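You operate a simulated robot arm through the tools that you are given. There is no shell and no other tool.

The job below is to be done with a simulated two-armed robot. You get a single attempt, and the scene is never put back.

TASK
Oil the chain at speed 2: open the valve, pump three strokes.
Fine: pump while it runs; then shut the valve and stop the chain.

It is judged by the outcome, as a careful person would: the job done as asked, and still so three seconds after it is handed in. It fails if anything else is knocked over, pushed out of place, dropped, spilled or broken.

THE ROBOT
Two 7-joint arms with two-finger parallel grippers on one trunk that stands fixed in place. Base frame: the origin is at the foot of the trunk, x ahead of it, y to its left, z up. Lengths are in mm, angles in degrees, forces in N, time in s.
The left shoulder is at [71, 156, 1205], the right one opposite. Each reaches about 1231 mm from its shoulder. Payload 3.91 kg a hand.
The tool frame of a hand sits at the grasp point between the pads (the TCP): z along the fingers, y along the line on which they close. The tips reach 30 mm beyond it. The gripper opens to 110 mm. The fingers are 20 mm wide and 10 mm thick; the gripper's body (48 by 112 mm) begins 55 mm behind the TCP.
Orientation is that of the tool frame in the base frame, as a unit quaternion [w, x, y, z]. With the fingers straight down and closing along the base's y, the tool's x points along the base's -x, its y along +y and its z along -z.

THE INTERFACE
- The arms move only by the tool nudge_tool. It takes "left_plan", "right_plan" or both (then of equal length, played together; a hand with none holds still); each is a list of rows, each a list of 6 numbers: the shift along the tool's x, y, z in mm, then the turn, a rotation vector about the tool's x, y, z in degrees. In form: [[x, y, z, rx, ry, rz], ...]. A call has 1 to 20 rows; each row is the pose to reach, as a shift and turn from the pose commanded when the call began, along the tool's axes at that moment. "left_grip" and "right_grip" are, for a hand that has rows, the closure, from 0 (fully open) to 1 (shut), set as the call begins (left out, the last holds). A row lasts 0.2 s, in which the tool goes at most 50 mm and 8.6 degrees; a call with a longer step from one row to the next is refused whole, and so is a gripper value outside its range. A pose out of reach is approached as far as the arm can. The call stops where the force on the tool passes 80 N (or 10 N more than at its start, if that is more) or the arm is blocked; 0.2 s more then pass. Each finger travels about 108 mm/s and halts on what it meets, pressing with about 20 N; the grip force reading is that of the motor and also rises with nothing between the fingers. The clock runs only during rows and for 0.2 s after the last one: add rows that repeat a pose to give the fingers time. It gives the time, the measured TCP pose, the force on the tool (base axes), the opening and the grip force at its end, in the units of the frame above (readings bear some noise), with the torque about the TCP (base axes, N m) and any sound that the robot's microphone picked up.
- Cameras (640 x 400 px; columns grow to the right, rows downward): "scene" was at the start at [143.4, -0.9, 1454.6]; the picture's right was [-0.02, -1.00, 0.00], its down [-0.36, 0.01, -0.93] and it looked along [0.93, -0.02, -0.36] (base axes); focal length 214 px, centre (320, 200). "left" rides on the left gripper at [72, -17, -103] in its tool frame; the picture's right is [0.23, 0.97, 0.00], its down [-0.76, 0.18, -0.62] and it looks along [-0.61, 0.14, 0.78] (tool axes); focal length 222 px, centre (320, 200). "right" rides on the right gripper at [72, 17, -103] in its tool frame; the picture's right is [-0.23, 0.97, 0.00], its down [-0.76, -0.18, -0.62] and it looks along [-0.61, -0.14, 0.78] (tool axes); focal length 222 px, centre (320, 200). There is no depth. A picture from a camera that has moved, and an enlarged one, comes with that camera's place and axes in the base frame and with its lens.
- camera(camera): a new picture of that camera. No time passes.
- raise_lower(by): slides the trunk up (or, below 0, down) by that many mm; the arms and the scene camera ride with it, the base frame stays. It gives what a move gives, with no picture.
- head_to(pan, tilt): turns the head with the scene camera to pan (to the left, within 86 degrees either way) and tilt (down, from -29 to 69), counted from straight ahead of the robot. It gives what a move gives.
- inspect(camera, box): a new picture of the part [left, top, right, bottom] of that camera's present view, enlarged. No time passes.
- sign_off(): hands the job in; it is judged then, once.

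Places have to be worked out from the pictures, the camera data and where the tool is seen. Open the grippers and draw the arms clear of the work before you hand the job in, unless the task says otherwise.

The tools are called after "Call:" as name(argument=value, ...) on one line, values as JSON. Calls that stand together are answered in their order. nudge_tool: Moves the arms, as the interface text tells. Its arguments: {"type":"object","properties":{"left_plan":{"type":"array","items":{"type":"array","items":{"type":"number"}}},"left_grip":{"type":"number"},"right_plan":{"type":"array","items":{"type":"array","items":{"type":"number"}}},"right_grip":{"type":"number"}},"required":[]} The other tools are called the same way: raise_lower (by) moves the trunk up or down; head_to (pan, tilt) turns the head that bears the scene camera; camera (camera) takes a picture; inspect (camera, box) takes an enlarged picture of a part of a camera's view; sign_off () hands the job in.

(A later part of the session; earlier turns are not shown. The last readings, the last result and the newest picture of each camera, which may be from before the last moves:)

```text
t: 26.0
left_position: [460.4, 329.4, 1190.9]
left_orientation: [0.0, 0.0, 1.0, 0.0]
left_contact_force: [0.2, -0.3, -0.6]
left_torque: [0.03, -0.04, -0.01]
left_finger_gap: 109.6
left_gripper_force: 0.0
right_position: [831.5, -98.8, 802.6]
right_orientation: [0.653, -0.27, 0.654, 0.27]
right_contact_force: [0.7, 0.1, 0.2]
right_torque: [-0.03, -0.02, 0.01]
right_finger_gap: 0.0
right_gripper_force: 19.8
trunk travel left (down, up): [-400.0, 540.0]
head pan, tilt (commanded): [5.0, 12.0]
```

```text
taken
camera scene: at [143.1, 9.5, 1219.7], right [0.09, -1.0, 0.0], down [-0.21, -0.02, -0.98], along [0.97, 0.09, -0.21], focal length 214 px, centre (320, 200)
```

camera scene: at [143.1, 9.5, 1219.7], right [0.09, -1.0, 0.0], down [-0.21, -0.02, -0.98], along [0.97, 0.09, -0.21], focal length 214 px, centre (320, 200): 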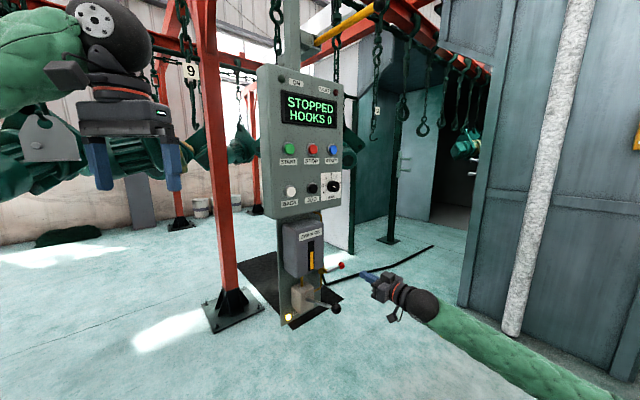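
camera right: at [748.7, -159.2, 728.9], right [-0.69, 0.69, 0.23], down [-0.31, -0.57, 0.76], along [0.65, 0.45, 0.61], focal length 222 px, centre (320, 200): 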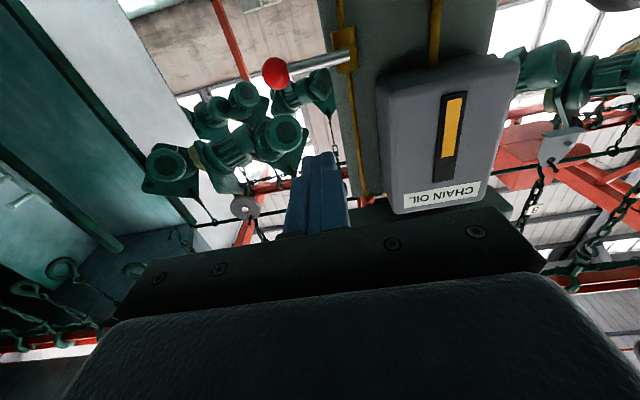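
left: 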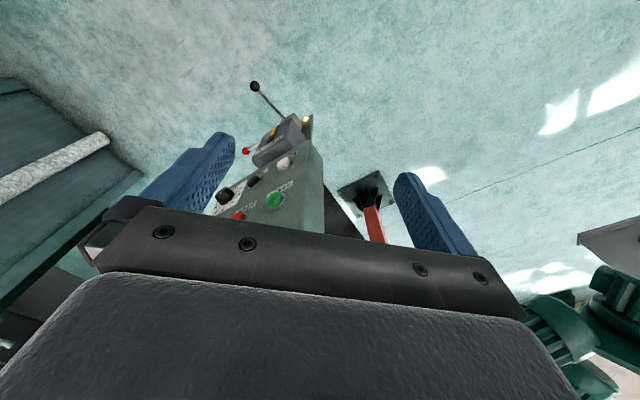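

Call:
inspect(camera="right", box=[230, 0, 430, 150])

```text
2.67 times, centred on (330, 75) of right
camera zoom: at [748.7, -159.2, 728.9], right [-0.69, 0.69, 0.23], down [-0.31, -0.57, 0.76], along [0.65, 0.45, 0.61], focal length 592 px, centre (293, 533)
```

zoom: 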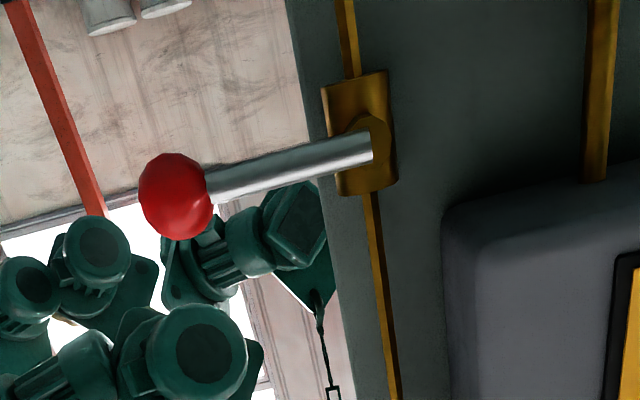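

The valve lever lies horizontal across a vertical pipe (shut), with its pivot axis along the panel normal near h=617, z=760 and its red ball near h=696, z=760, depth 685. Everything I need is understood, so I return to START.

Call:
nudge_tool(right_plan=[[-36, 18, 0, 0, 0, 0], [-72, 35, 0, 0, 0, 0], [-108, 53, 0, 0, 0, 0], [-144, 70, 0, 0, 0, 0], [-180, 88, 0, 0, 0, 0], [-216, 105, 0, 0, 0, 0], [-252, 123, 8, 0, 0, 0], [-288, 140, 16, 0, 0, 0], [-324, 158, 24, 0, 0, 0], [-360, 175, 32, 0, 0, 0], [-396, 193, 40, 0, 0, 0], [-432, 210, 48, 0, 0, 0], [-432, 210, 48, 0, 0, 0]])

Call:
inspect(camera="right", box=[220, 50, 420, 210])

Call:
inspect(camera="scene", box=[270, 125, 340, 180])

```text
t: 28.8
left_position: [461.5, 328.4, 1189.9]
left_orientation: [-0.001, -0.001, 1.0, 0.0]
left_contact_force: [0.0, 0.4, 0.0]
left_torque: [-0.01, -0.02, -0.02]
left_finger_gap: 109.9
left_gripper_force: 0.0
right_position: [720.5, 84.7, 1231.8]
right_orientation: [0.653, -0.27, 0.654, 0.271]
right_contact_force: [0.4, -0.1, -0.5]
right_torque: [0.03, 0.0, 0.0]
right_finger_gap: 0.0
right_gripper_force: 20.0
trunk travel left (down, up): [-400.0, 540.0]
head pan, tilt (commanded): [5.0, 12.0]
```

```text
2.50 times, centred on (320, 130) of right
camera zoom: at [637.2, 24.4, 1160.1], right [-0.69, 0.69, 0.23], down [-0.31, -0.57, 0.76], along [0.65, 0.45, 0.61], focal length 555 px, centre (320, 375)
```

zoom: 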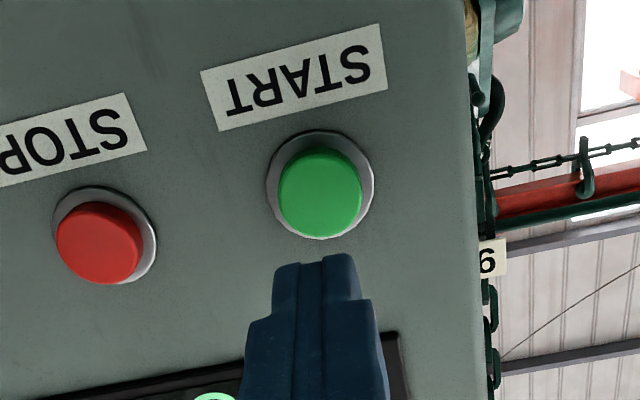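

```text
7.27 times, centred on (305, 152) of scene
camera zoom: at [143.6, 8.8, 1219.6], right [0.09, -1.0, 0.0], down [-0.21, -0.02, -0.98], along [0.97, 0.09, -0.21], focal length 1560 px, centre (429, 546)
```

zoom: 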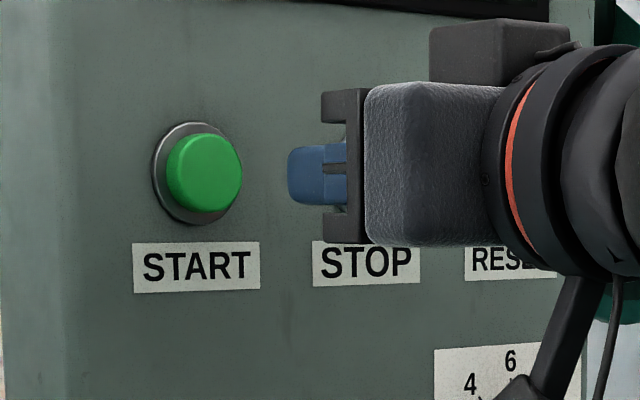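

START is exactly on the finger axis now (u≈0, v as predicted for depth 664). I advance to about 5 mm short, then press in with small steps and pull back.

Call:
nudge_tool(right_plan=[[0, 0, 30, 0, 0, 0], [0, 0, 58, 0, 0, 0], [0, 0, 58, 0, 0, 0]])

Call:
nudge_tool(right_plan=[[0, 0, 3, 0, 0, 0], [0, 0, 5, 0, 0, 0], [0, 0, 7, 0, 0, 0], [0, 0, 9, 0, 0, 0], [0, 0, 11, 0, 0, 0], [0, 0, 11, 0, 0, 0]])

Call:
inspect(camera="scene", box=[255, 65, 395, 215])

```text
t: 29.6
left_position: [460.5, 328.8, 1190.6]
left_orientation: [0.0, 0.001, 1.0, 0.0]
left_contact_force: [-0.1, 0.3, -0.2]
left_torque: [0.03, 0.0, 0.04]
left_finger_gap: 110.2
left_gripper_force: 0.1
right_position: [762.2, 127.2, 1232.3]
right_orientation: [0.653, -0.271, 0.653, 0.271]
right_contact_force: [0.0, -0.2, -0.7]
right_torque: [0.0, -0.01, 0.02]
right_finger_gap: 0.0
right_gripper_force: 19.8
trunk travel left (down, up): [-400.0, 540.0]
head pan, tilt (commanded): [5.0, 12.0]
```

```text
t: 31.0
left_position: [460.6, 329.4, 1190.5]
left_orientation: [0.0, -0.001, 1.0, 0.001]
left_contact_force: [-0.3, -2.2, 0.4]
left_torque: [0.0, -0.03, -0.02]
left_finger_gap: 109.9
left_gripper_force: 0.0
right_position: [768.4, 132.8, 1232.7]
right_orientation: [0.653, -0.271, 0.654, 0.271]
right_contact_force: [-0.8, -0.3, -0.8]
right_torque: [0.02, 0.01, 0.01]
right_finger_gap: 0.0
right_gripper_force: 19.7
trunk travel left (down, up): [-400.0, 540.0]
head pan, tilt (commanded): [5.0, 12.0]
```

```text
2.67 times, centred on (325, 140) of scene
camera zoom: at [143.3, 9.4, 1219.7], right [0.09, -1.0, 0.0], down [-0.21, -0.02, -0.98], along [0.97, 0.09, -0.21], focal length 572 px, centre (307, 360)
```

zoom: 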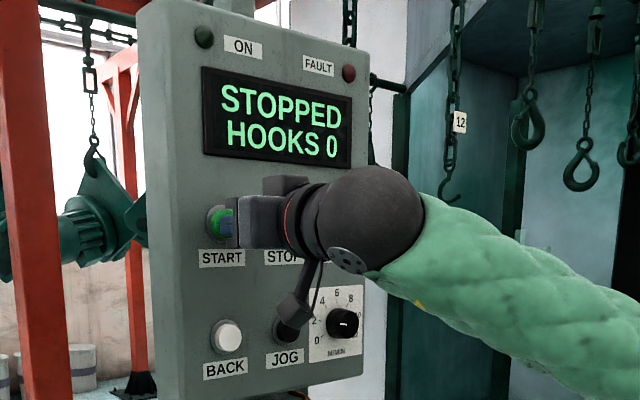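

No contact yet with the tips at depth 667. I continue in 2 mm steps.

Call:
nudge_tool(right_plan=[[0, 0, 2, 0, 0, 0], [0, 0, 4, 0, 0, 0], [0, 0, 6, 0, 0, 0], [0, 0, 6, 0, 0, 0]])

Call:
inspect(camera="scene", box=[255, 65, 395, 215])

Call:
inspect(camera="right", box=[220, 50, 420, 210])

```text
t: 32.0
left_position: [459.2, 327.8, 1190.5]
left_orientation: [0.0, 0.0, 1.0, 0.0]
left_contact_force: [-0.6, 0.1, -0.4]
left_torque: [0.0, 0.0, -0.02]
left_finger_gap: 110.1
left_gripper_force: 0.0
right_position: [772.3, 137.2, 1234.0]
right_orientation: [0.653, -0.271, 0.654, 0.27]
right_contact_force: [-11.2, -7.5, -5.5]
right_torque: [-0.09, 0.14, 0.06]
right_finger_gap: 0.0
right_gripper_force: 19.5
trunk travel left (down, up): [-400.0, 540.0]
head pan, tilt (commanded): [5.0, 12.0]
heard: click
```

```text
2.67 times, centred on (325, 140) of scene
camera zoom: at [142.4, 8.6, 1219.7], right [0.09, -1.0, 0.0], down [-0.21, -0.02, -0.98], along [0.97, 0.09, -0.21], focal length 572 px, centre (307, 360)
```

zoom: 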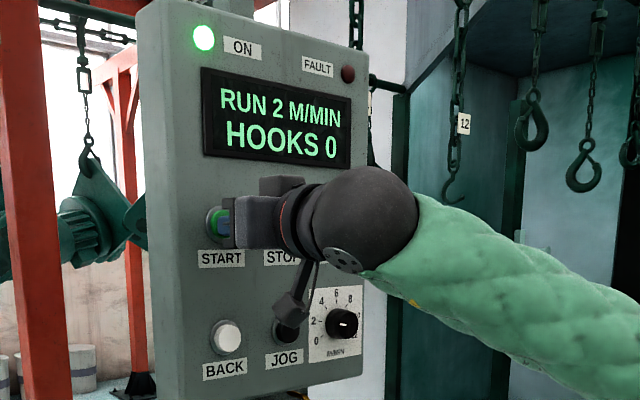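

```text
2.50 times, centred on (320, 130) of right
camera zoom: at [688.4, 75.4, 1160.4], right [-0.69, 0.69, 0.23], down [-0.31, -0.57, 0.76], along [0.65, 0.45, 0.61], focal length 555 px, centre (320, 375)
```

zoom: 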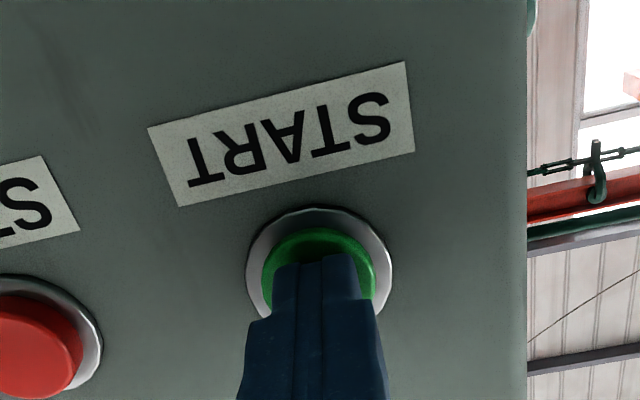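

The display reads RUN 2 M/MIN with the ON lamp lit. I back off the button and travel to the valve ball, rolling the wrist -90° so the fingers will sit above and below the lever.

Call:
nudge_tool(right_plan=[[0, 0, -40, 0, 0, 0], [0, 0, -85, 0, 0, 0]])

Call:
nudge_tool(right_plan=[[37, -19, 0, 0, 0, -7], [73, -38, 0, 0, 0, -14], [110, -57, 0, 0, 0, -21], [146, -76, 0, 0, 0, -28], [183, -95, 0, 0, 0, -35], [219, -114, 0, 0, 0, -42], [256, -133, 0, 0, 0, -49], [292, -152, 0, 0, 0, -56], [329, -171, 0, 0, 0, -63], [365, -190, 0, 0, 0, -70], [402, -209, 0, 0, 0, -77], [438, -228, 0, 0, 0, -84], [474, -247, 0, 0, 0, -90], [474, -247, 0, 0, 0, -90]], right_grip=0.4)

Call:
camera(camera="right")

Call:
camera(camera="scene")

```text
t: 32.6
left_position: [459.4, 329.2, 1191.7]
left_orientation: [0.0, -0.001, 1.0, -0.001]
left_contact_force: [-0.8, 0.2, 0.4]
left_torque: [-0.03, 0.0, 0.0]
left_finger_gap: 109.8
left_gripper_force: 0.1
right_position: [711.6, 77.1, 1235.1]
right_orientation: [0.654, -0.271, 0.653, 0.27]
right_contact_force: [-0.1, 0.3, -0.6]
right_torque: [0.02, -0.02, 0.01]
right_finger_gap: 0.1
right_gripper_force: 19.5
trunk travel left (down, up): [-400.0, 540.0]
head pan, tilt (commanded): [5.0, 12.0]
```

```text
t: 35.6
left_position: [460.0, 327.2, 1190.6]
left_orientation: [0.0, 0.001, 1.0, 0.001]
left_contact_force: [-0.3, -0.3, 1.0]
left_torque: [0.03, 0.01, 0.01]
left_finger_gap: 110.0
left_gripper_force: 0.0
right_position: [921.4, -69.8, 940.4]
right_orientation: [-0.589, 0.697, -0.358, 0.199]
right_contact_force: [-0.3, 0.2, 0.6]
right_torque: [-0.01, 0.0, 0.03]
right_finger_gap: 66.2
right_gripper_force: 0.0
right hand out of reach, approached as far as the arm can: row 9, 10, 11, 12, 13, 14
trunk travel left (down, up): [-400.0, 540.0]
head pan, tilt (commanded): [5.0, 12.0]
```

```text
taken
camera right: at [895.2, -193.8, 936.1], right [-0.41, 0.12, -0.91], down [-0.89, 0.15, 0.42], along [0.18, 0.98, 0.05], focal length 222 px, centre (320, 200)
```

right: 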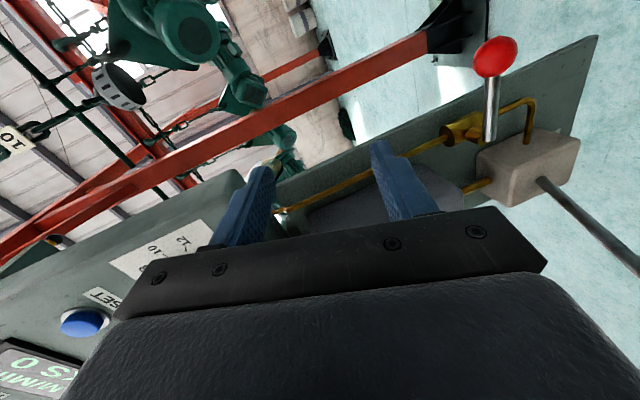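

```text
taken
camera scene: at [142.6, 7.6, 1219.8], right [0.09, -1.0, 0.0], down [-0.21, -0.02, -0.98], along [0.97, 0.08, -0.21], focal length 214 px, centre (320, 200)
```

scene: 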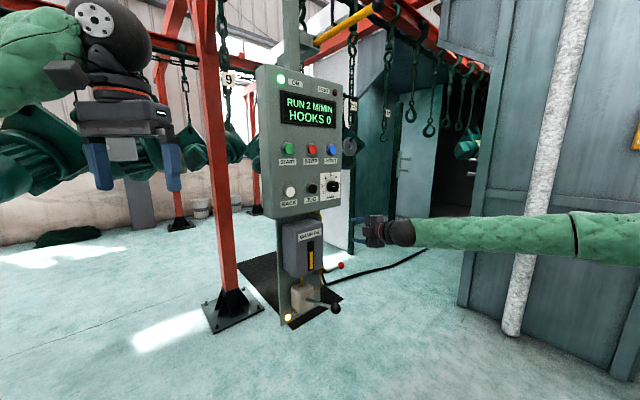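

The wrist ran out of travel near that roll, stopping at (921, -70, 940), clear of everything. I test a small step back (roll back and up) to see how the commanded pose is treated.

Call:
nudge_tool(right_plan=[[0, -20, 0, 0, 0, 8]])

```text
t: 36.0
left_position: [459.7, 328.8, 1190.3]
left_orientation: [0.0, 0.0, 1.0, 0.0]
left_contact_force: [0.6, 0.6, 0.7]
left_torque: [-0.01, 0.01, 0.0]
left_finger_gap: 110.0
left_gripper_force: 0.0
right_position: [927.6, -67.1, 958.1]
right_orientation: [-0.601, 0.669, -0.407, 0.158]
right_contact_force: [-0.2, 0.9, 0.3]
right_torque: [0.0, 0.01, -0.02]
right_finger_gap: 65.9
right_gripper_force: 0.0
trunk travel left (down, up): [-400.0, 540.0]
head pan, tilt (commanded): [5.0, 12.0]
```

The commanded pose follows the reached one, good. I rotate back to the level, roll-0 attitude (about 74° in total) while drawing back 40 mm; I will push the valve lever with closed fingers instead.

Call:
nudge_tool(right_plan=[[0.3, 0.8, -3.9, 0.75, -1.19, 7.29], [0.6, 1.7, -7.7, 1.5, -2.38, 14.58], [1, 2.5, -11.6, 2.25, -3.57, 21.87], [1.3, 3.4, -15.4, 3.0, -4.76, 29.16], [1.6, 4.2, -19.3, 3.75, -5.95, 36.45], [1.9, 5, -23.1, 4.5, -7.14, 43.74], [2.2, 5.9, -27, 5.25, -8.33, 51.03], [2.6, 6.7, -30.8, 6.0, -9.52, 58.32], [2.9, 7.6, -34.7, 6.75, -10.71, 65.61], [3.2, 8.4, -38.5, 7.5, -11.9, 72.9], [3.2, 8.4, -38.5, 7.5, -11.9, 72.9]], right_grip=1)

Call:
camera(camera="right")

Call:
camera(camera="scene")

```text
t: 38.4
left_position: [460.6, 329.0, 1190.6]
left_orientation: [0.0, 0.0, 1.0, 0.0]
left_contact_force: [0.1, 0.0, -0.5]
left_torque: [-0.01, -0.04, 0.0]
left_finger_gap: 109.9
left_gripper_force: 0.1
right_position: [903.2, -97.9, 956.9]
right_orientation: [0.652, -0.273, 0.653, 0.271]
right_contact_force: [0.7, 0.1, 0.6]
right_torque: [0.02, -0.03, 0.01]
right_finger_gap: 0.1
right_gripper_force: 19.2
trunk travel left (down, up): [-400.0, 540.0]
head pan, tilt (commanded): [5.0, 12.0]
```

```text
taken
camera right: at [819.2, -159.6, 883.8], right [-0.69, 0.69, 0.23], down [-0.31, -0.57, 0.76], along [0.65, 0.46, 0.61], focal length 222 px, centre (320, 200)
```

right: 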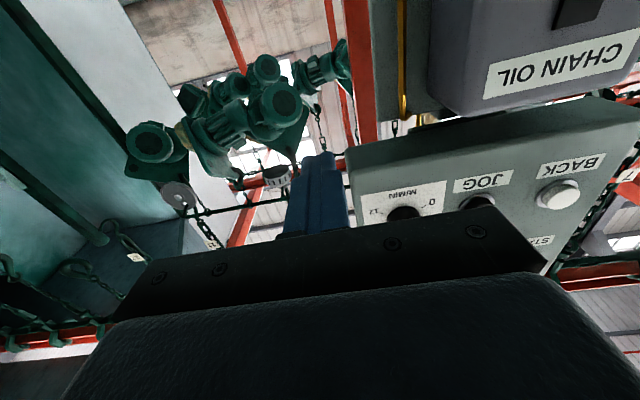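

```text
taken
camera scene: at [143.2, 9.4, 1219.7], right [0.09, -1.0, 0.0], down [-0.21, -0.02, -0.98], along [0.97, 0.09, -0.21], focal length 214 px, centre (320, 200)
```

scene: 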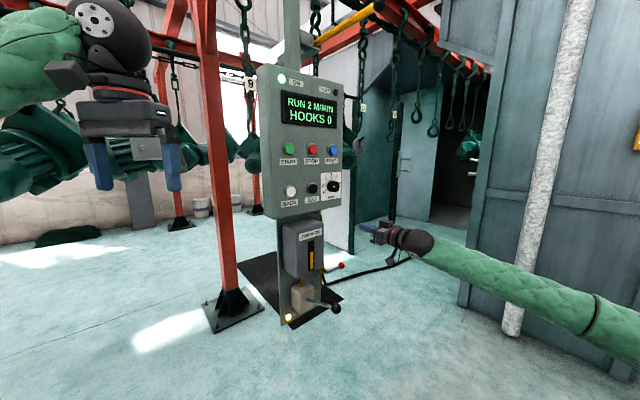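

Attitude is restored at (903, -98, 957). I descend to just above the valve ball, still standing off in depth.

Call:
nudge_tool(right_plan=[[40, 3, 0, 0, 0, 0], [80, 6, 0, 0, 0, 0], [120, 9, 0, 0, 0, 0], [155, 10, 5, 0, 0, 0], [155, 10, 10, 0, 0, 0]])

Call:
inspect(camera="right", box=[220, 0, 420, 160])

Call:
inspect(camera="scene", box=[290, 210, 420, 330])

```text
t: 39.6
left_position: [460.5, 329.3, 1190.6]
left_orientation: [0.0, 0.0, 1.0, 0.0]
left_contact_force: [-0.7, 0.4, -0.3]
left_torque: [0.01, 0.0, 0.03]
left_finger_gap: 110.0
left_gripper_force: 0.0
right_position: [903.4, -81.8, 801.6]
right_orientation: [0.653, -0.272, 0.653, 0.271]
right_contact_force: [1.1, 0.3, -0.5]
right_torque: [-0.01, -0.03, -0.03]
right_finger_gap: 0.0
right_gripper_force: 19.6
trunk travel left (down, up): [-400.0, 540.0]
head pan, tilt (commanded): [5.0, 12.0]
```

```text
2.50 times, centred on (320, 80) of right
camera zoom: at [820.2, -143.5, 728.1], right [-0.69, 0.69, 0.23], down [-0.31, -0.57, 0.76], along [0.65, 0.46, 0.61], focal length 555 px, centre (320, 500)
```

zoom: 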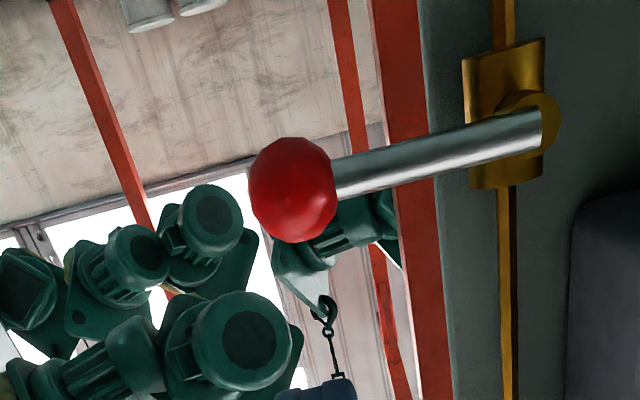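

```text
3.33 times, centred on (355, 270) of scene
camera zoom: at [143.2, 9.4, 1219.7], right [0.09, -1.0, 0.0], down [-0.21, -0.02, -0.98], along [0.97, 0.09, -0.21], focal length 715 px, centre (203, -33)
```

zoom: 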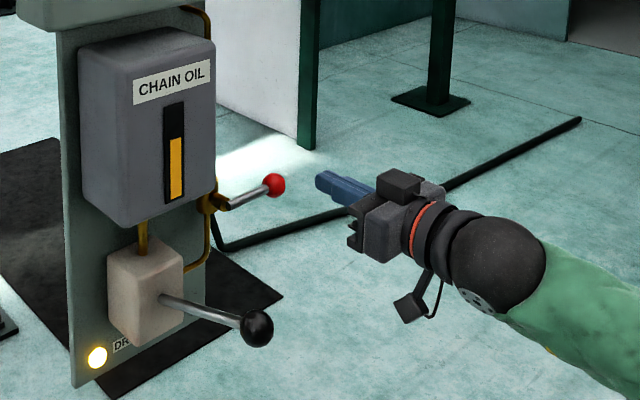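

Both cameras agree: valve ball at depth 685, h=696, z=760; pivot at h≈618, z≈759. I advance so the closed fingertips lie just above the ball.

Call:
nudge_tool(right_plan=[[0, 0, 28, 0, 0, 0], [0, 0, 56, 0, 0, 0], [0, 0, 84, 0, 0, 0], [10, 0, 84, 0, 0, 0], [10, 0, 84, 0, 0, 0]])

Call:
inspect(camera="right", box=[220, 50, 420, 210])

Call:
inspect(camera="scene", box=[290, 230, 390, 310])

```text
t: 40.8
left_position: [460.2, 330.1, 1189.9]
left_orientation: [0.0, 0.0, 1.0, 0.0]
left_contact_force: [0.1, -0.1, 0.1]
left_torque: [0.04, -0.03, 0.02]
left_finger_gap: 110.3
left_gripper_force: 0.1
right_position: [962.3, -23.4, 789.9]
right_orientation: [0.652, -0.273, 0.653, 0.272]
right_contact_force: [-0.4, -0.1, -0.2]
right_torque: [-0.01, -0.01, 0.0]
right_finger_gap: 0.0
right_gripper_force: 20.7
trunk travel left (down, up): [-400.0, 540.0]
head pan, tilt (commanded): [5.0, 12.0]
```

```text
2.50 times, centred on (320, 130) of right
camera zoom: at [879.7, -84.5, 717.2], right [-0.69, 0.69, 0.23], down [-0.31, -0.57, 0.76], along [0.65, 0.46, 0.61], focal length 555 px, centre (320, 375)
```

zoom: 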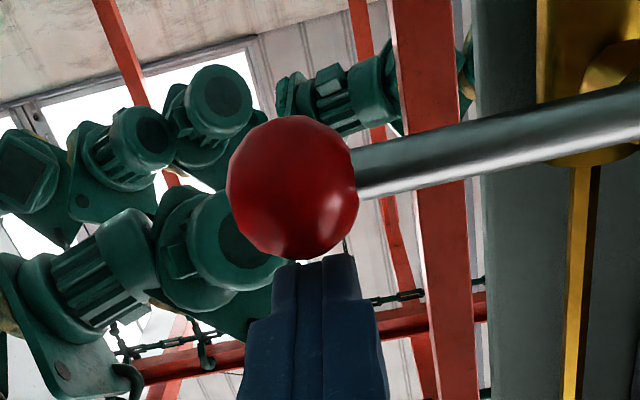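

```text
5.00 times, centred on (340, 270) of scene
camera zoom: at [143.3, 9.6, 1219.7], right [0.09, -1.0, 0.0], down [-0.21, -0.02, -0.98], along [0.97, 0.09, -0.21], focal length 1072 px, centre (220, -150)
```

zoom: 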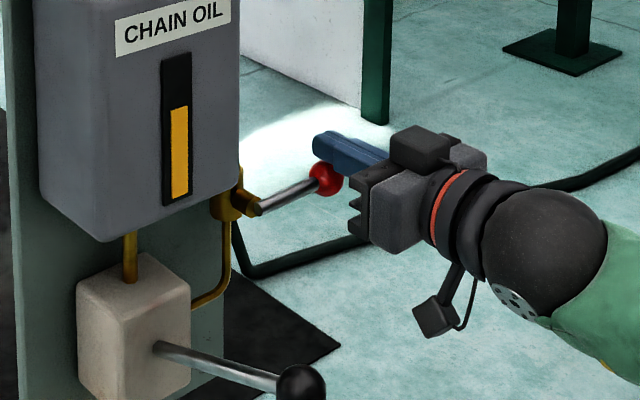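

The finger is 5 mm above the ball. I push down gently about 10 mm to test which way the lever swings.

Call:
nudge_tool(right_plan=[[3, 0, 0, 0, 0, 0], [6, 0, 0, 0, 0, 0], [9, 0, 0, 0, 0, 0], [12, 0, 0, 0, 0, 0]])

Call:
inspect(camera="right", box=[220, 50, 420, 210])

Call:
inspect(camera="scene", box=[290, 230, 390, 310])

```text
t: 41.8
left_position: [458.5, 328.7, 1191.6]
left_orientation: [0.001, 0.0, 1.0, 0.0]
left_contact_force: [0.6, 0.4, -0.2]
left_torque: [-0.01, -0.01, 0.01]
left_finger_gap: 109.9
left_gripper_force: 0.1
right_position: [961.5, -23.7, 784.6]
right_orientation: [0.654, -0.272, 0.651, 0.271]
right_contact_force: [10.5, 1.2, 24.9]
right_torque: [0.39, -0.43, -0.11]
right_finger_gap: 0.0
right_gripper_force: 19.9
trunk travel left (down, up): [-400.0, 540.0]
head pan, tilt (commanded): [5.0, 12.0]
```

```text
2.50 times, centred on (320, 130) of right
camera zoom: at [879.1, -84.5, 711.4], right [-0.69, 0.69, 0.22], down [-0.32, -0.57, 0.76], along [0.65, 0.46, 0.61], focal length 555 px, centre (320, 375)
```

zoom: 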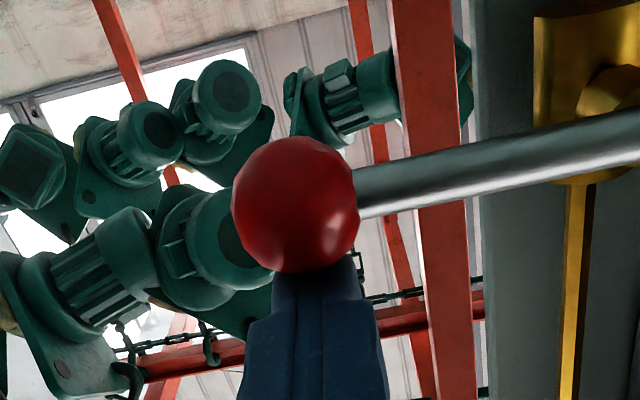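

```text
5.00 times, centred on (340, 270) of scene
camera zoom: at [141.8, 9.5, 1220.3], right [0.09, -1.0, 0.0], down [-0.21, -0.02, -0.98], along [0.97, 0.09, -0.21], focal length 1072 px, centre (220, -150)
```

zoom: 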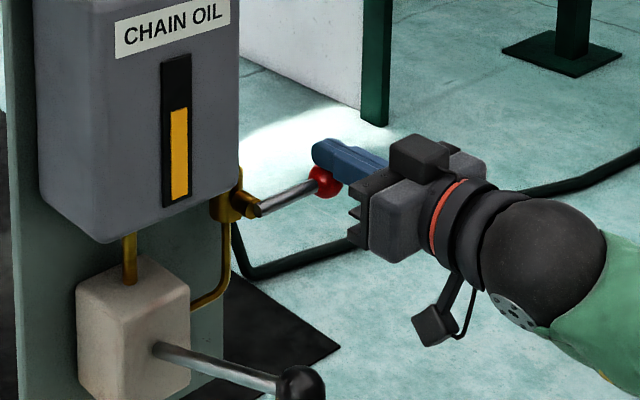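

25 N up with no motion: blocked downward (or very stiff). I back off and go around beneath the ball to try pushing it upward.

Call:
nudge_tool(right_plan=[[-12, 0, 0, 0, 0, 0], [-12, 0, -20, 0, 0, 0], [-12, 0, -42, 0, 0, 0], [18, 0, -42, 0, 0, 0], [50, 0, -42, 0, 0, 0], [50, 0, -20, 0, 0, 0], [50, 0, 0, 0, 0, 0], [50, 0, 0, 0, 0, 0]])

Call:
inspect(camera="right", box=[220, 50, 420, 210])

Call:
inspect(camera="scene", box=[290, 230, 390, 310])

```text
t: 43.6
left_position: [460.9, 328.8, 1191.1]
left_orientation: [0.0, 0.0, 1.0, 0.0]
left_contact_force: [0.0, 0.2, 1.0]
left_torque: [0.0, -0.01, -0.02]
left_finger_gap: 109.9
left_gripper_force: 0.1
right_position: [961.1, -25.0, 730.9]
right_orientation: [0.653, -0.272, 0.653, 0.271]
right_contact_force: [0.4, 1.4, -0.1]
right_torque: [0.0, 0.0, 0.0]
right_finger_gap: 0.2
right_gripper_force: 20.4
trunk travel left (down, up): [-400.0, 540.0]
head pan, tilt (commanded): [5.0, 12.0]
```

```text
2.50 times, centred on (320, 130) of right
camera zoom: at [878.0, -86.2, 657.1], right [-0.69, 0.69, 0.23], down [-0.31, -0.57, 0.76], along [0.65, 0.46, 0.61], focal length 555 px, centre (320, 375)
```

zoom: 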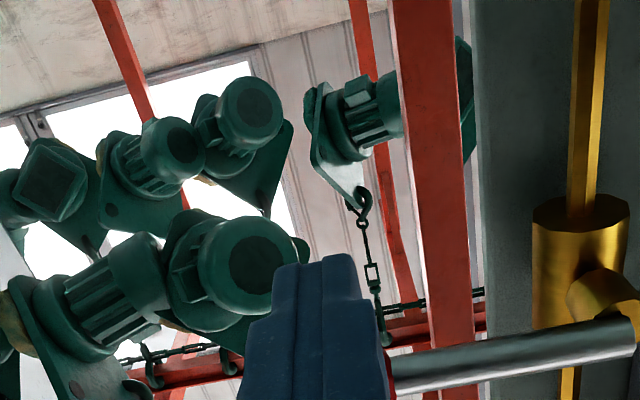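

```text
5.00 times, centred on (340, 270) of scene
camera zoom: at [143.2, 9.3, 1219.7], right [0.09, -1.0, 0.0], down [-0.21, -0.02, -0.98], along [0.97, 0.09, -0.21], focal length 1072 px, centre (220, -150)
```

zoom: 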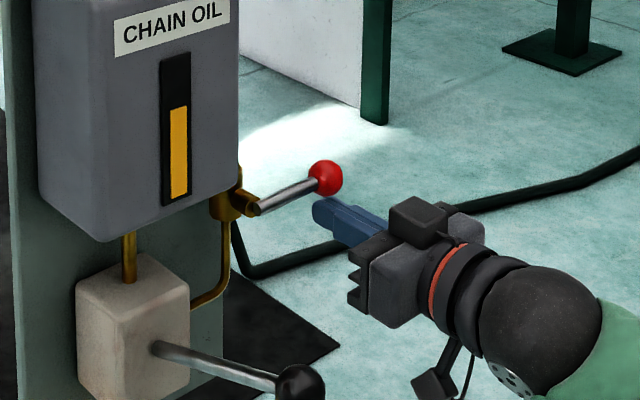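

The finger is now under the ball with 4 mm clearance. I push up 12 mm gently.

Call:
nudge_tool(right_plan=[[-4, 0, 0, 0, 0, 0], [-8, 0, 0, 0, 0, 0], [-12, 0, 0, 0, 0, 0], [-15, 0, 0, 0, 0, 0]])

Call:
inspect(camera="scene", box=[290, 230, 390, 310])

```text
t: 44.6
left_position: [461.2, 329.3, 1190.1]
left_orientation: [0.0, 0.001, 1.0, 0.0]
left_contact_force: [0.8, 0.7, -0.1]
left_torque: [0.01, 0.0, 0.04]
left_finger_gap: 110.1
left_gripper_force: 0.1
right_position: [962.2, -24.3, 744.6]
right_orientation: [0.653, -0.272, 0.653, 0.271]
right_contact_force: [-0.4, 0.4, -0.3]
right_torque: [0.01, 0.01, -0.03]
right_finger_gap: 0.0
right_gripper_force: 19.8
trunk travel left (down, up): [-400.0, 540.0]
head pan, tilt (commanded): [5.0, 12.0]
```

```text
5.00 times, centred on (340, 270) of scene
camera zoom: at [143.4, 9.4, 1219.7], right [0.09, -1.0, 0.0], down [-0.21, -0.02, -0.98], along [0.97, 0.09, -0.21], focal length 1072 px, centre (220, -150)
```

zoom: 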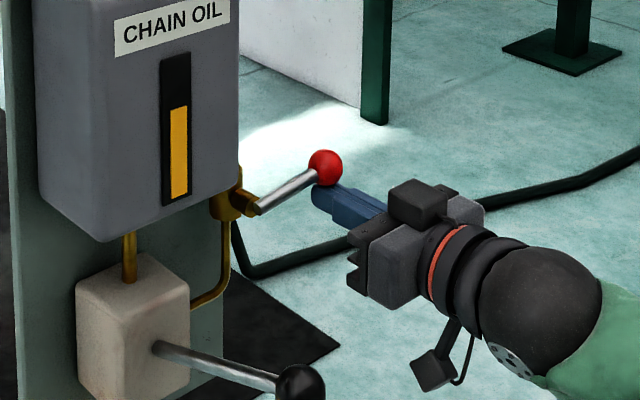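

The ball rose freely about 10 mm, so the valve opens upward. I follow the arc up to about 75°.

Call:
nudge_tool(right_plan=[[-10.9, -2.3, 0, 0, 0, 0], [-25.2, -1.8, 0, 0, 0, 0], [-39.1, 1.3, 0, 0, 0, 0], [-52.4, 6.7, 0, 0, 0, 0], [-64.4, 14.3, 0, 0, 0, 0], [-75, 23.9, 0, 0, 0, 0], [-83.8, 35.2, 0, 0, 0, 0], [-83.8, 35.2, 0, 0, 0, 0]])

Call:
inspect(camera="scene", box=[290, 210, 390, 310])

Call:
camera(camera="right")

```text
t: 46.4
left_position: [460.1, 329.5, 1192.2]
left_orientation: [-0.001, 0.0, 1.0, 0.0]
left_contact_force: [0.0, -0.5, 0.2]
left_torque: [-0.02, -0.01, 0.0]
left_finger_gap: 110.0
left_gripper_force: 0.0
right_position: [938.1, 0.4, 828.3]
right_orientation: [0.653, -0.273, 0.653, 0.271]
right_contact_force: [0.5, -0.6, -0.2]
right_torque: [0.02, 0.0, 0.02]
right_finger_gap: 0.1
right_gripper_force: 19.7
trunk travel left (down, up): [-400.0, 540.0]
head pan, tilt (commanded): [5.0, 12.0]
```

```text
4.00 times, centred on (340, 260) of scene
camera zoom: at [143.3, 9.3, 1219.7], right [0.09, -1.0, 0.0], down [-0.21, -0.02, -0.98], along [0.97, 0.09, -0.21], focal length 858 px, centre (240, -40)
```

zoom: 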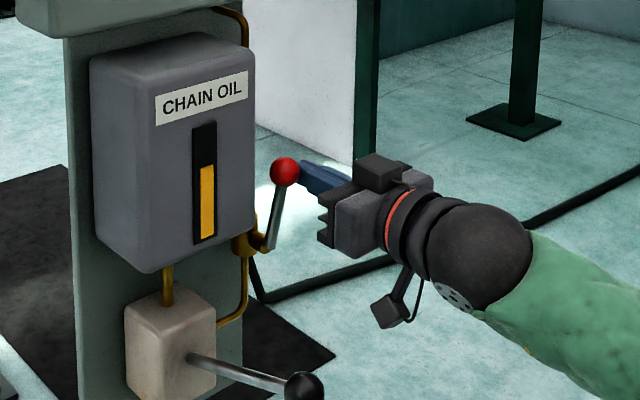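

```text
taken
camera right: at [854.4, -60.5, 755.8], right [-0.69, 0.69, 0.23], down [-0.31, -0.57, 0.76], along [0.65, 0.46, 0.61], focal length 222 px, centre (320, 200)
```

right: 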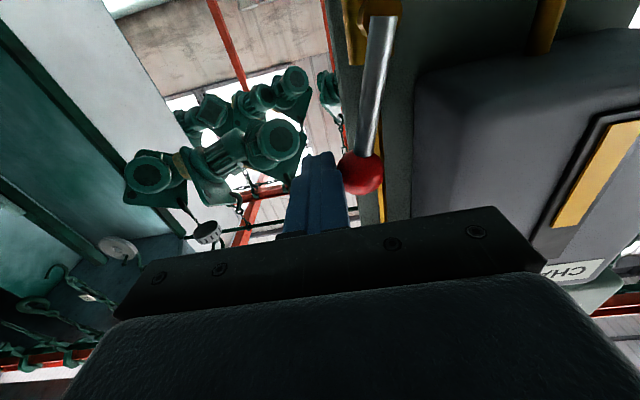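

The lever is at about 77°. I push it on to vertical in small steps and look for the end stop.

Call:
nudge_tool(right_plan=[[-4, 7, 0, 0, 0, 0], [-7, 13, 0, 0, 0, 0], [-9, 18, 0, 0, 0, 0], [-9, 22, 0, 0, 0, 0], [-9, 22, 0, 0, 0, 0]])

Call:
inspect(camera="scene", box=[300, 220, 370, 290])

Call:
inspect(camera="right", box=[270, 0, 450, 210])

```text
t: 47.6
left_position: [462.1, 328.4, 1191.2]
left_orientation: [0.0, 0.0, 1.0, 0.0]
left_contact_force: [-0.7, -0.1, 0.0]
left_torque: [0.0, 0.01, 0.0]
left_finger_gap: 109.8
left_gripper_force: 0.0
right_position: [922.6, 15.6, 838.6]
right_orientation: [0.653, -0.272, 0.653, 0.271]
right_contact_force: [11.6, -4.9, 4.4]
right_torque: [0.08, -0.05, -0.29]
right_finger_gap: 0.0
right_gripper_force: 19.9
trunk travel left (down, up): [-400.0, 540.0]
head pan, tilt (commanded): [5.0, 12.0]
```

```text
5.71 times, centred on (335, 255) of scene
camera zoom: at [143.8, 8.9, 1219.7], right [0.09, -1.0, 0.0], down [-0.21, -0.02, -0.98], along [0.97, 0.09, -0.21], focal length 1226 px, centre (234, -114)
```

zoom: 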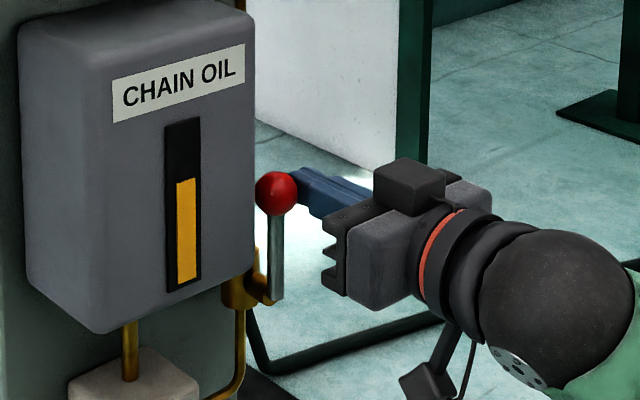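

```text
1.90 times, centred on (360, 105) of right
camera zoom: at [839.7, -46.5, 765.0], right [-0.69, 0.69, 0.23], down [-0.31, -0.57, 0.76], along [0.65, 0.46, 0.61], focal length 423 px, centre (244, 381)
```

zoom: 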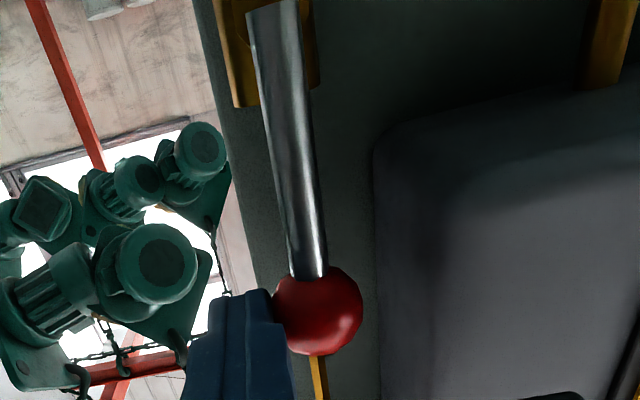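

The lever is upright against its stop (about 12 N), so the valve is open; display check next. I withdraw sideways, then back, and go over in front of and above the pump lever's black ball.

Call:
nudge_tool(right_plan=[[0, -10, 0, 0, 0, 0], [0, -10, -45, 0, 0, 0], [0, -10, -90, 0, 0, 0], [0, -10, -135, 0, 0, 0], [0, -10, -180, 0, 0, 0], [14, 32, -180, 0, 0, 0], [28, 74, -180, 0, 0, 0], [42, 116, -180, 0, 0, 0], [42, 116, -180, 0, 0, 0]])

Call:
camera(camera="scene")

Call:
inspect(camera="scene", box=[270, 210, 370, 335])

Call:
camera(camera="right")

```text
t: 49.6
left_position: [460.4, 329.6, 1191.1]
left_orientation: [0.001, -0.001, 1.0, 0.0]
left_contact_force: [0.7, -0.4, -0.1]
left_torque: [-0.02, 0.02, 0.01]
left_finger_gap: 110.1
left_gripper_force: 0.1
right_position: [713.8, -31.6, 795.7]
right_orientation: [0.653, -0.272, 0.653, 0.271]
right_contact_force: [-0.3, 0.1, -0.2]
right_torque: [0.01, -0.01, -0.01]
right_finger_gap: 0.0
right_gripper_force: 20.5
trunk travel left (down, up): [-400.0, 540.0]
head pan, tilt (commanded): [5.0, 12.0]
```

```text
taken
camera scene: at [143.1, 9.1, 1219.7], right [0.09, -1.0, 0.0], down [-0.21, -0.02, -0.98], along [0.97, 0.09, -0.21], focal length 214 px, centre (320, 200)
```

scene: 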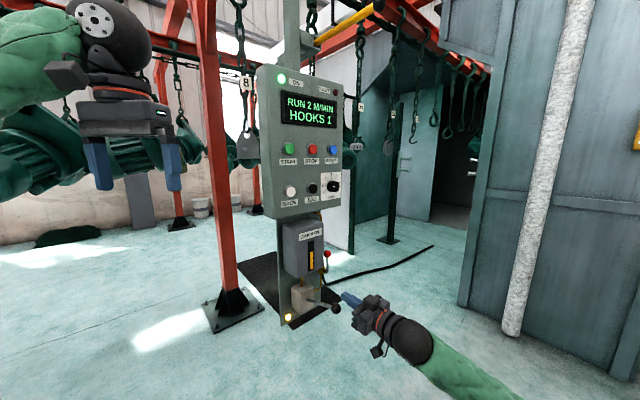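

```text
3.20 times, centred on (320, 272) of scene
camera zoom: at [143.1, 9.1, 1219.7], right [0.09, -1.0, 0.0], down [-0.21, -0.02, -0.98], along [0.97, 0.09, -0.21], focal length 686 px, centre (320, -32)
```

zoom: 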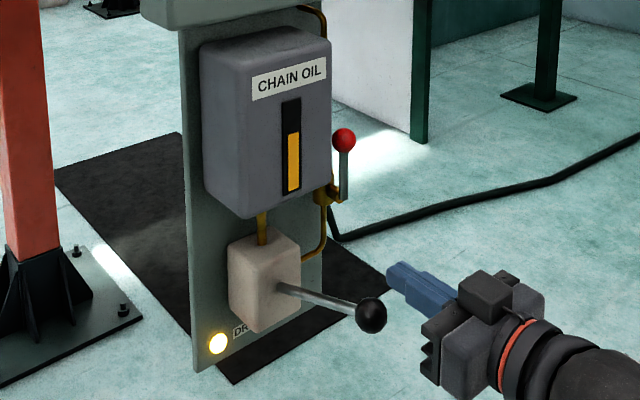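

```text
taken
camera right: at [630.7, -92.9, 722.8], right [-0.69, 0.69, 0.23], down [-0.31, -0.57, 0.76], along [0.65, 0.46, 0.61], focal length 222 px, centre (320, 200)
```

right: 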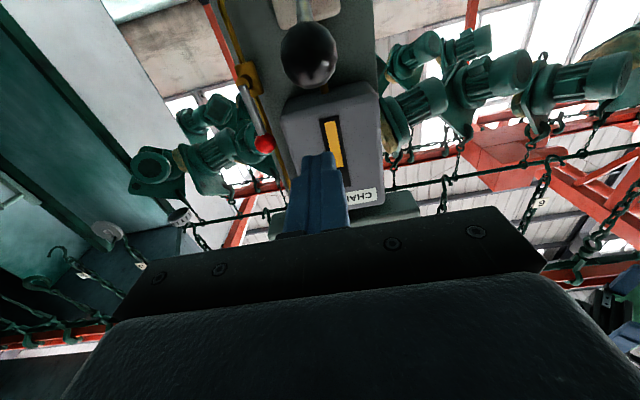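

The display reads RUN 2 M/MIN, HOOKS 1, and the valve lever is upright. The pump ball is at depth 538, h≈521, z≈734, radius 17; I move the closed fingers directly above it.

Call:
nudge_tool(right_plan=[[0, 6, 20, 0, 0, 0], [0, 6, 43, 0, 0, 0], [14, 6, 43, 0, 0, 0], [28, 6, 43, 0, 0, 0], [28, 6, 43, 0, 0, 0]])

Call:
inspect(camera="scene", box=[270, 210, 370, 335])

Call:
camera(camera="right")

```text
t: 50.8
left_position: [459.5, 329.5, 1190.4]
left_orientation: [-0.001, 0.0, 1.0, 0.0]
left_contact_force: [-0.7, 0.2, -0.2]
left_torque: [0.02, 0.01, 0.01]
left_finger_gap: 109.8
left_gripper_force: 0.0
right_position: [738.8, 5.7, 767.1]
right_orientation: [0.652, -0.273, 0.653, 0.271]
right_contact_force: [-0.3, -1.0, 0.3]
right_torque: [0.0, 0.0, 0.0]
right_finger_gap: 0.0
right_gripper_force: 19.6
trunk travel left (down, up): [-400.0, 540.0]
head pan, tilt (commanded): [5.0, 12.0]
```

```text
3.20 times, centred on (320, 272) of scene
camera zoom: at [143.2, 9.4, 1219.7], right [0.09, -1.0, 0.0], down [-0.21, -0.02, -0.98], along [0.97, 0.09, -0.21], focal length 686 px, centre (320, -32)
```

zoom: 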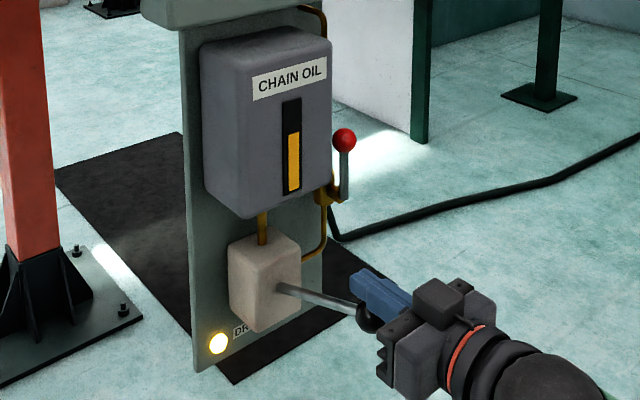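

```text
taken
camera right: at [655.2, -56.5, 694.5], right [-0.69, 0.69, 0.23], down [-0.31, -0.57, 0.76], along [0.65, 0.46, 0.61], focal length 222 px, centre (320, 200)
```

right: 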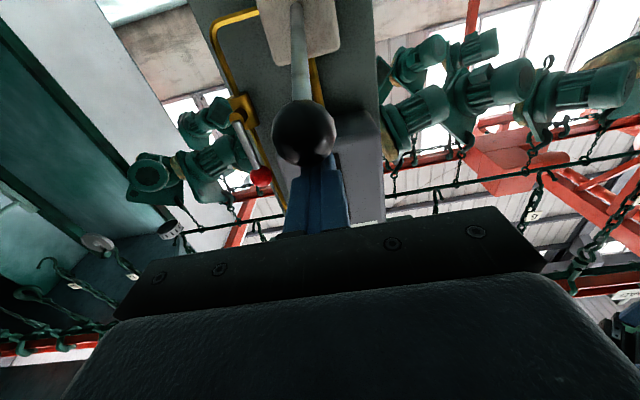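

The fingers are about 3 mm above the ball, centred. I begin the first down-stroke in 8 mm steps, watching the force.

Call:
nudge_tool(right_plan=[[6, 0, 0, 0, 0, 0], [14, 0, 0, 0, 0, 0], [22, 0, 0, 0, 0, 0], [30, 0, 0, 0, 0, 0], [38, 0, 0, 0, 0, 0]])

Call:
inspect(camera="scene", box=[270, 210, 370, 335])

```text
t: 52.0
left_position: [460.5, 328.4, 1191.7]
left_orientation: [0.0, 0.0, 1.0, 0.0]
left_contact_force: [-0.1, 0.6, -0.8]
left_torque: [0.02, 0.0, 0.0]
left_finger_gap: 110.0
left_gripper_force: 0.1
right_position: [739.0, 5.5, 729.0]
right_orientation: [0.653, -0.272, 0.653, 0.272]
right_contact_force: [-0.2, -0.7, 2.0]
right_torque: [-0.01, 0.02, -0.02]
right_finger_gap: 0.0
right_gripper_force: 19.7
trunk travel left (down, up): [-400.0, 540.0]
head pan, tilt (commanded): [5.0, 12.0]
```

```text
3.20 times, centred on (320, 272) of scene
camera zoom: at [143.1, 9.3, 1219.7], right [0.09, -1.0, 0.0], down [-0.21, -0.02, -0.98], along [0.97, 0.09, -0.21], focal length 686 px, centre (320, -32)
```

zoom: 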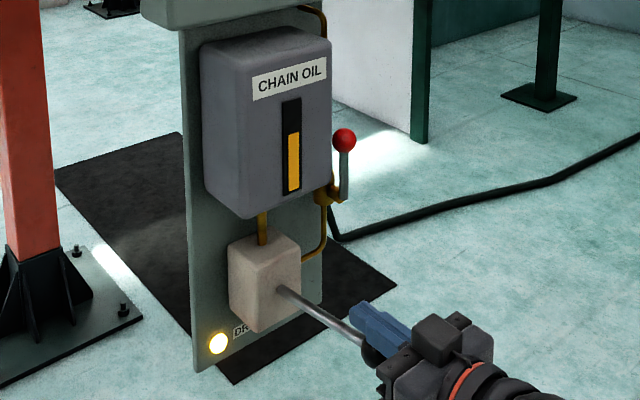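

The lever moves easily (about 2 N) and the ball is following. I keep pushing down towards the end of its stroke.

Call:
nudge_tool(right_plan=[[8, 0, 0, 0, 0, 0], [16, 0, 0, 0, 0, 0], [24, 0, 0, 0, 0, 0], [32, 0, 0, 0, 0, 0], [40, 0, 0, 0, 0, 0], [48, 0, 0, 0, 0, 0]])

Call:
inspect(camera="scene", box=[270, 210, 370, 335])

```text
t: 53.4
left_position: [460.6, 329.1, 1190.9]
left_orientation: [0.001, 0.0, 1.0, 0.0]
left_contact_force: [-0.2, 0.3, 0.4]
left_torque: [0.01, 0.01, 0.0]
left_finger_gap: 110.0
left_gripper_force: 0.1
right_position: [739.8, 6.0, 681.4]
right_orientation: [0.653, -0.273, 0.653, 0.272]
right_contact_force: [-0.1, 0.0, 3.3]
right_torque: [-0.01, 0.04, -0.02]
right_finger_gap: 0.0
right_gripper_force: 20.0
trunk travel left (down, up): [-400.0, 540.0]
head pan, tilt (commanded): [5.0, 12.0]
```

```text
3.20 times, centred on (320, 272) of scene
camera zoom: at [143.0, 9.3, 1219.7], right [0.09, -1.0, 0.0], down [-0.21, -0.02, -0.98], along [0.97, 0.09, -0.21], focal length 686 px, centre (320, -32)
```

zoom: 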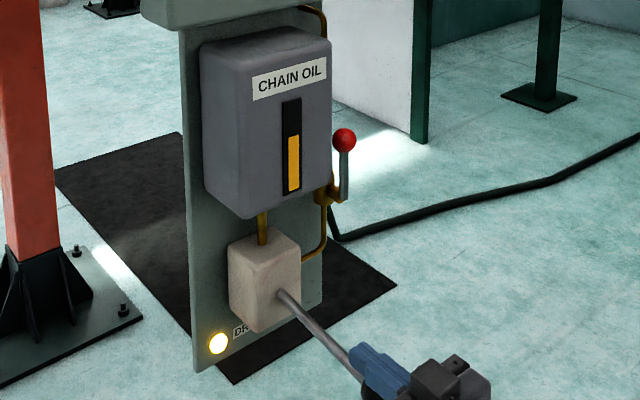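

Force 3.3 N, rising gently like a return spring, and the sight-glass level has dropped slightly. I keep going down to find the bottom stop.

Call:
nudge_tool(right_plan=[[8, 0, 0, 0, 0, 0], [16, 0, 0, 0, 0, 0], [24, 0, 0, 0, 0, 0], [32, 0, 0, 0, 0, 0], [38, 0, 0, 0, 0, 0]])

Call:
inspect(camera="scene", box=[270, 210, 370, 335])

```text
t: 54.6
left_position: [457.0, 329.1, 1193.9]
left_orientation: [0.002, -0.001, 1.0, 0.0]
left_contact_force: [-0.5, 0.1, 0.0]
left_torque: [-0.05, -0.01, 0.03]
left_finger_gap: 110.1
left_gripper_force: 0.0
right_position: [737.0, 5.7, 654.8]
right_orientation: [0.658, -0.272, 0.648, 0.27]
right_contact_force: [21.4, 2.1, 66.6]
right_torque: [0.02, -0.38, 0.02]
right_finger_gap: 0.0
right_gripper_force: 20.4
trunk travel left (down, up): [-400.0, 540.0]
head pan, tilt (commanded): [5.0, 12.0]
```

```text
3.20 times, centred on (320, 272) of scene
camera zoom: at [139.9, 9.5, 1221.4], right [0.09, -1.0, 0.0], down [-0.2, -0.02, -0.98], along [0.97, 0.09, -0.21], focal length 686 px, centre (320, -32)
```

zoom: 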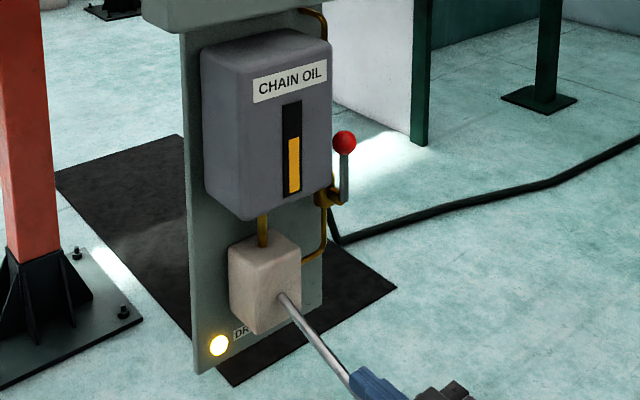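

Bottom stop found (force rose to 67 N at z≈655). I raise the hand all the way and see whether the lever springs back up.

Call:
nudge_tool(right_plan=[[-15, 0, 0, 0, 0, 0], [-30, 0, 0, 0, 0, 0], [-45, 0, 0, 0, 0, 0], [-60, 0, 0, 0, 0, 0], [-75, 0, 0, 0, 0, 0], [-90, 0, 0, 0, 0, 0], [-105, 0, 0, 0, 0, 0], [-120, 0, 0, 0, 0, 0], [-132, 0, 0, 0, 0, 0], [-132, 0, 0, 0, 0, 0]])

Call:
inspect(camera="scene", box=[270, 210, 370, 335])

Call:
camera(camera="right")

Call:
inspect(camera="scene", box=[255, 65, 395, 215])

```text
t: 56.8
left_position: [459.2, 328.2, 1189.9]
left_orientation: [-0.001, 0.0, 1.0, 0.0]
left_contact_force: [0.1, -0.3, 0.8]
left_torque: [0.03, 0.0, 0.01]
left_finger_gap: 109.9
left_gripper_force: 0.0
right_position: [738.5, 4.6, 775.4]
right_orientation: [0.652, -0.273, 0.653, 0.27]
right_contact_force: [-0.6, 0.3, 0.6]
right_torque: [-0.02, -0.01, 0.0]
right_finger_gap: 0.0
right_gripper_force: 19.9
trunk travel left (down, up): [-400.0, 540.0]
head pan, tilt (commanded): [5.0, 12.0]
```

```text
3.20 times, centred on (320, 272) of scene
camera zoom: at [143.2, 9.3, 1219.7], right [0.09, -1.0, 0.0], down [-0.21, -0.02, -0.98], along [0.97, 0.09, -0.21], focal length 686 px, centre (320, -32)
```

zoom: 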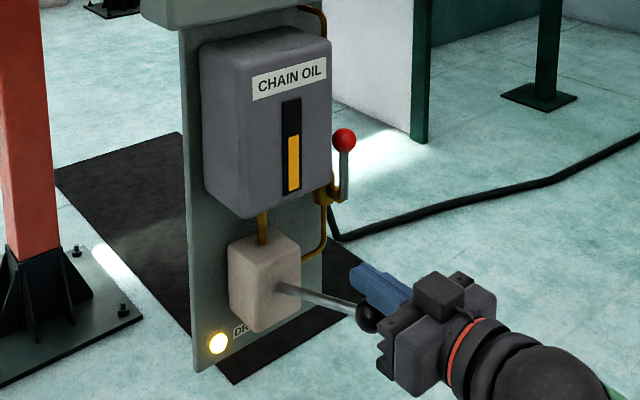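

```text
taken
camera right: at [655.3, -56.7, 701.7], right [-0.69, 0.69, 0.23], down [-0.31, -0.57, 0.76], along [0.65, 0.46, 0.61], focal length 222 px, centre (320, 200)
```

right: 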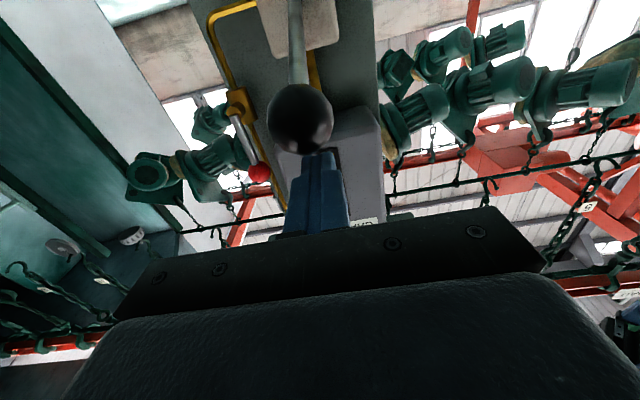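

```text
2.67 times, centred on (325, 140) of scene
camera zoom: at [143.2, 9.3, 1219.7], right [0.09, -1.0, 0.0], down [-0.21, -0.02, -0.98], along [0.97, 0.09, -0.21], focal length 572 px, centre (307, 360)
```

zoom: 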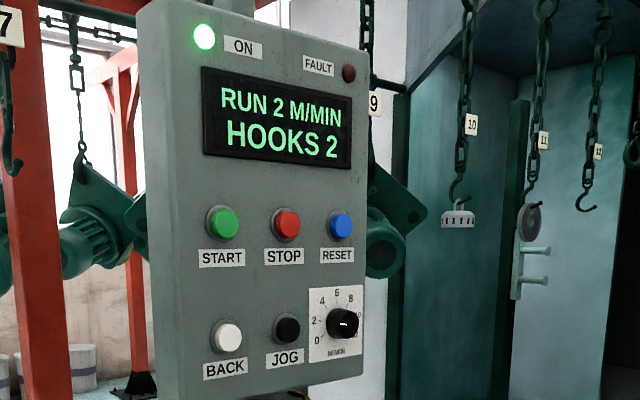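

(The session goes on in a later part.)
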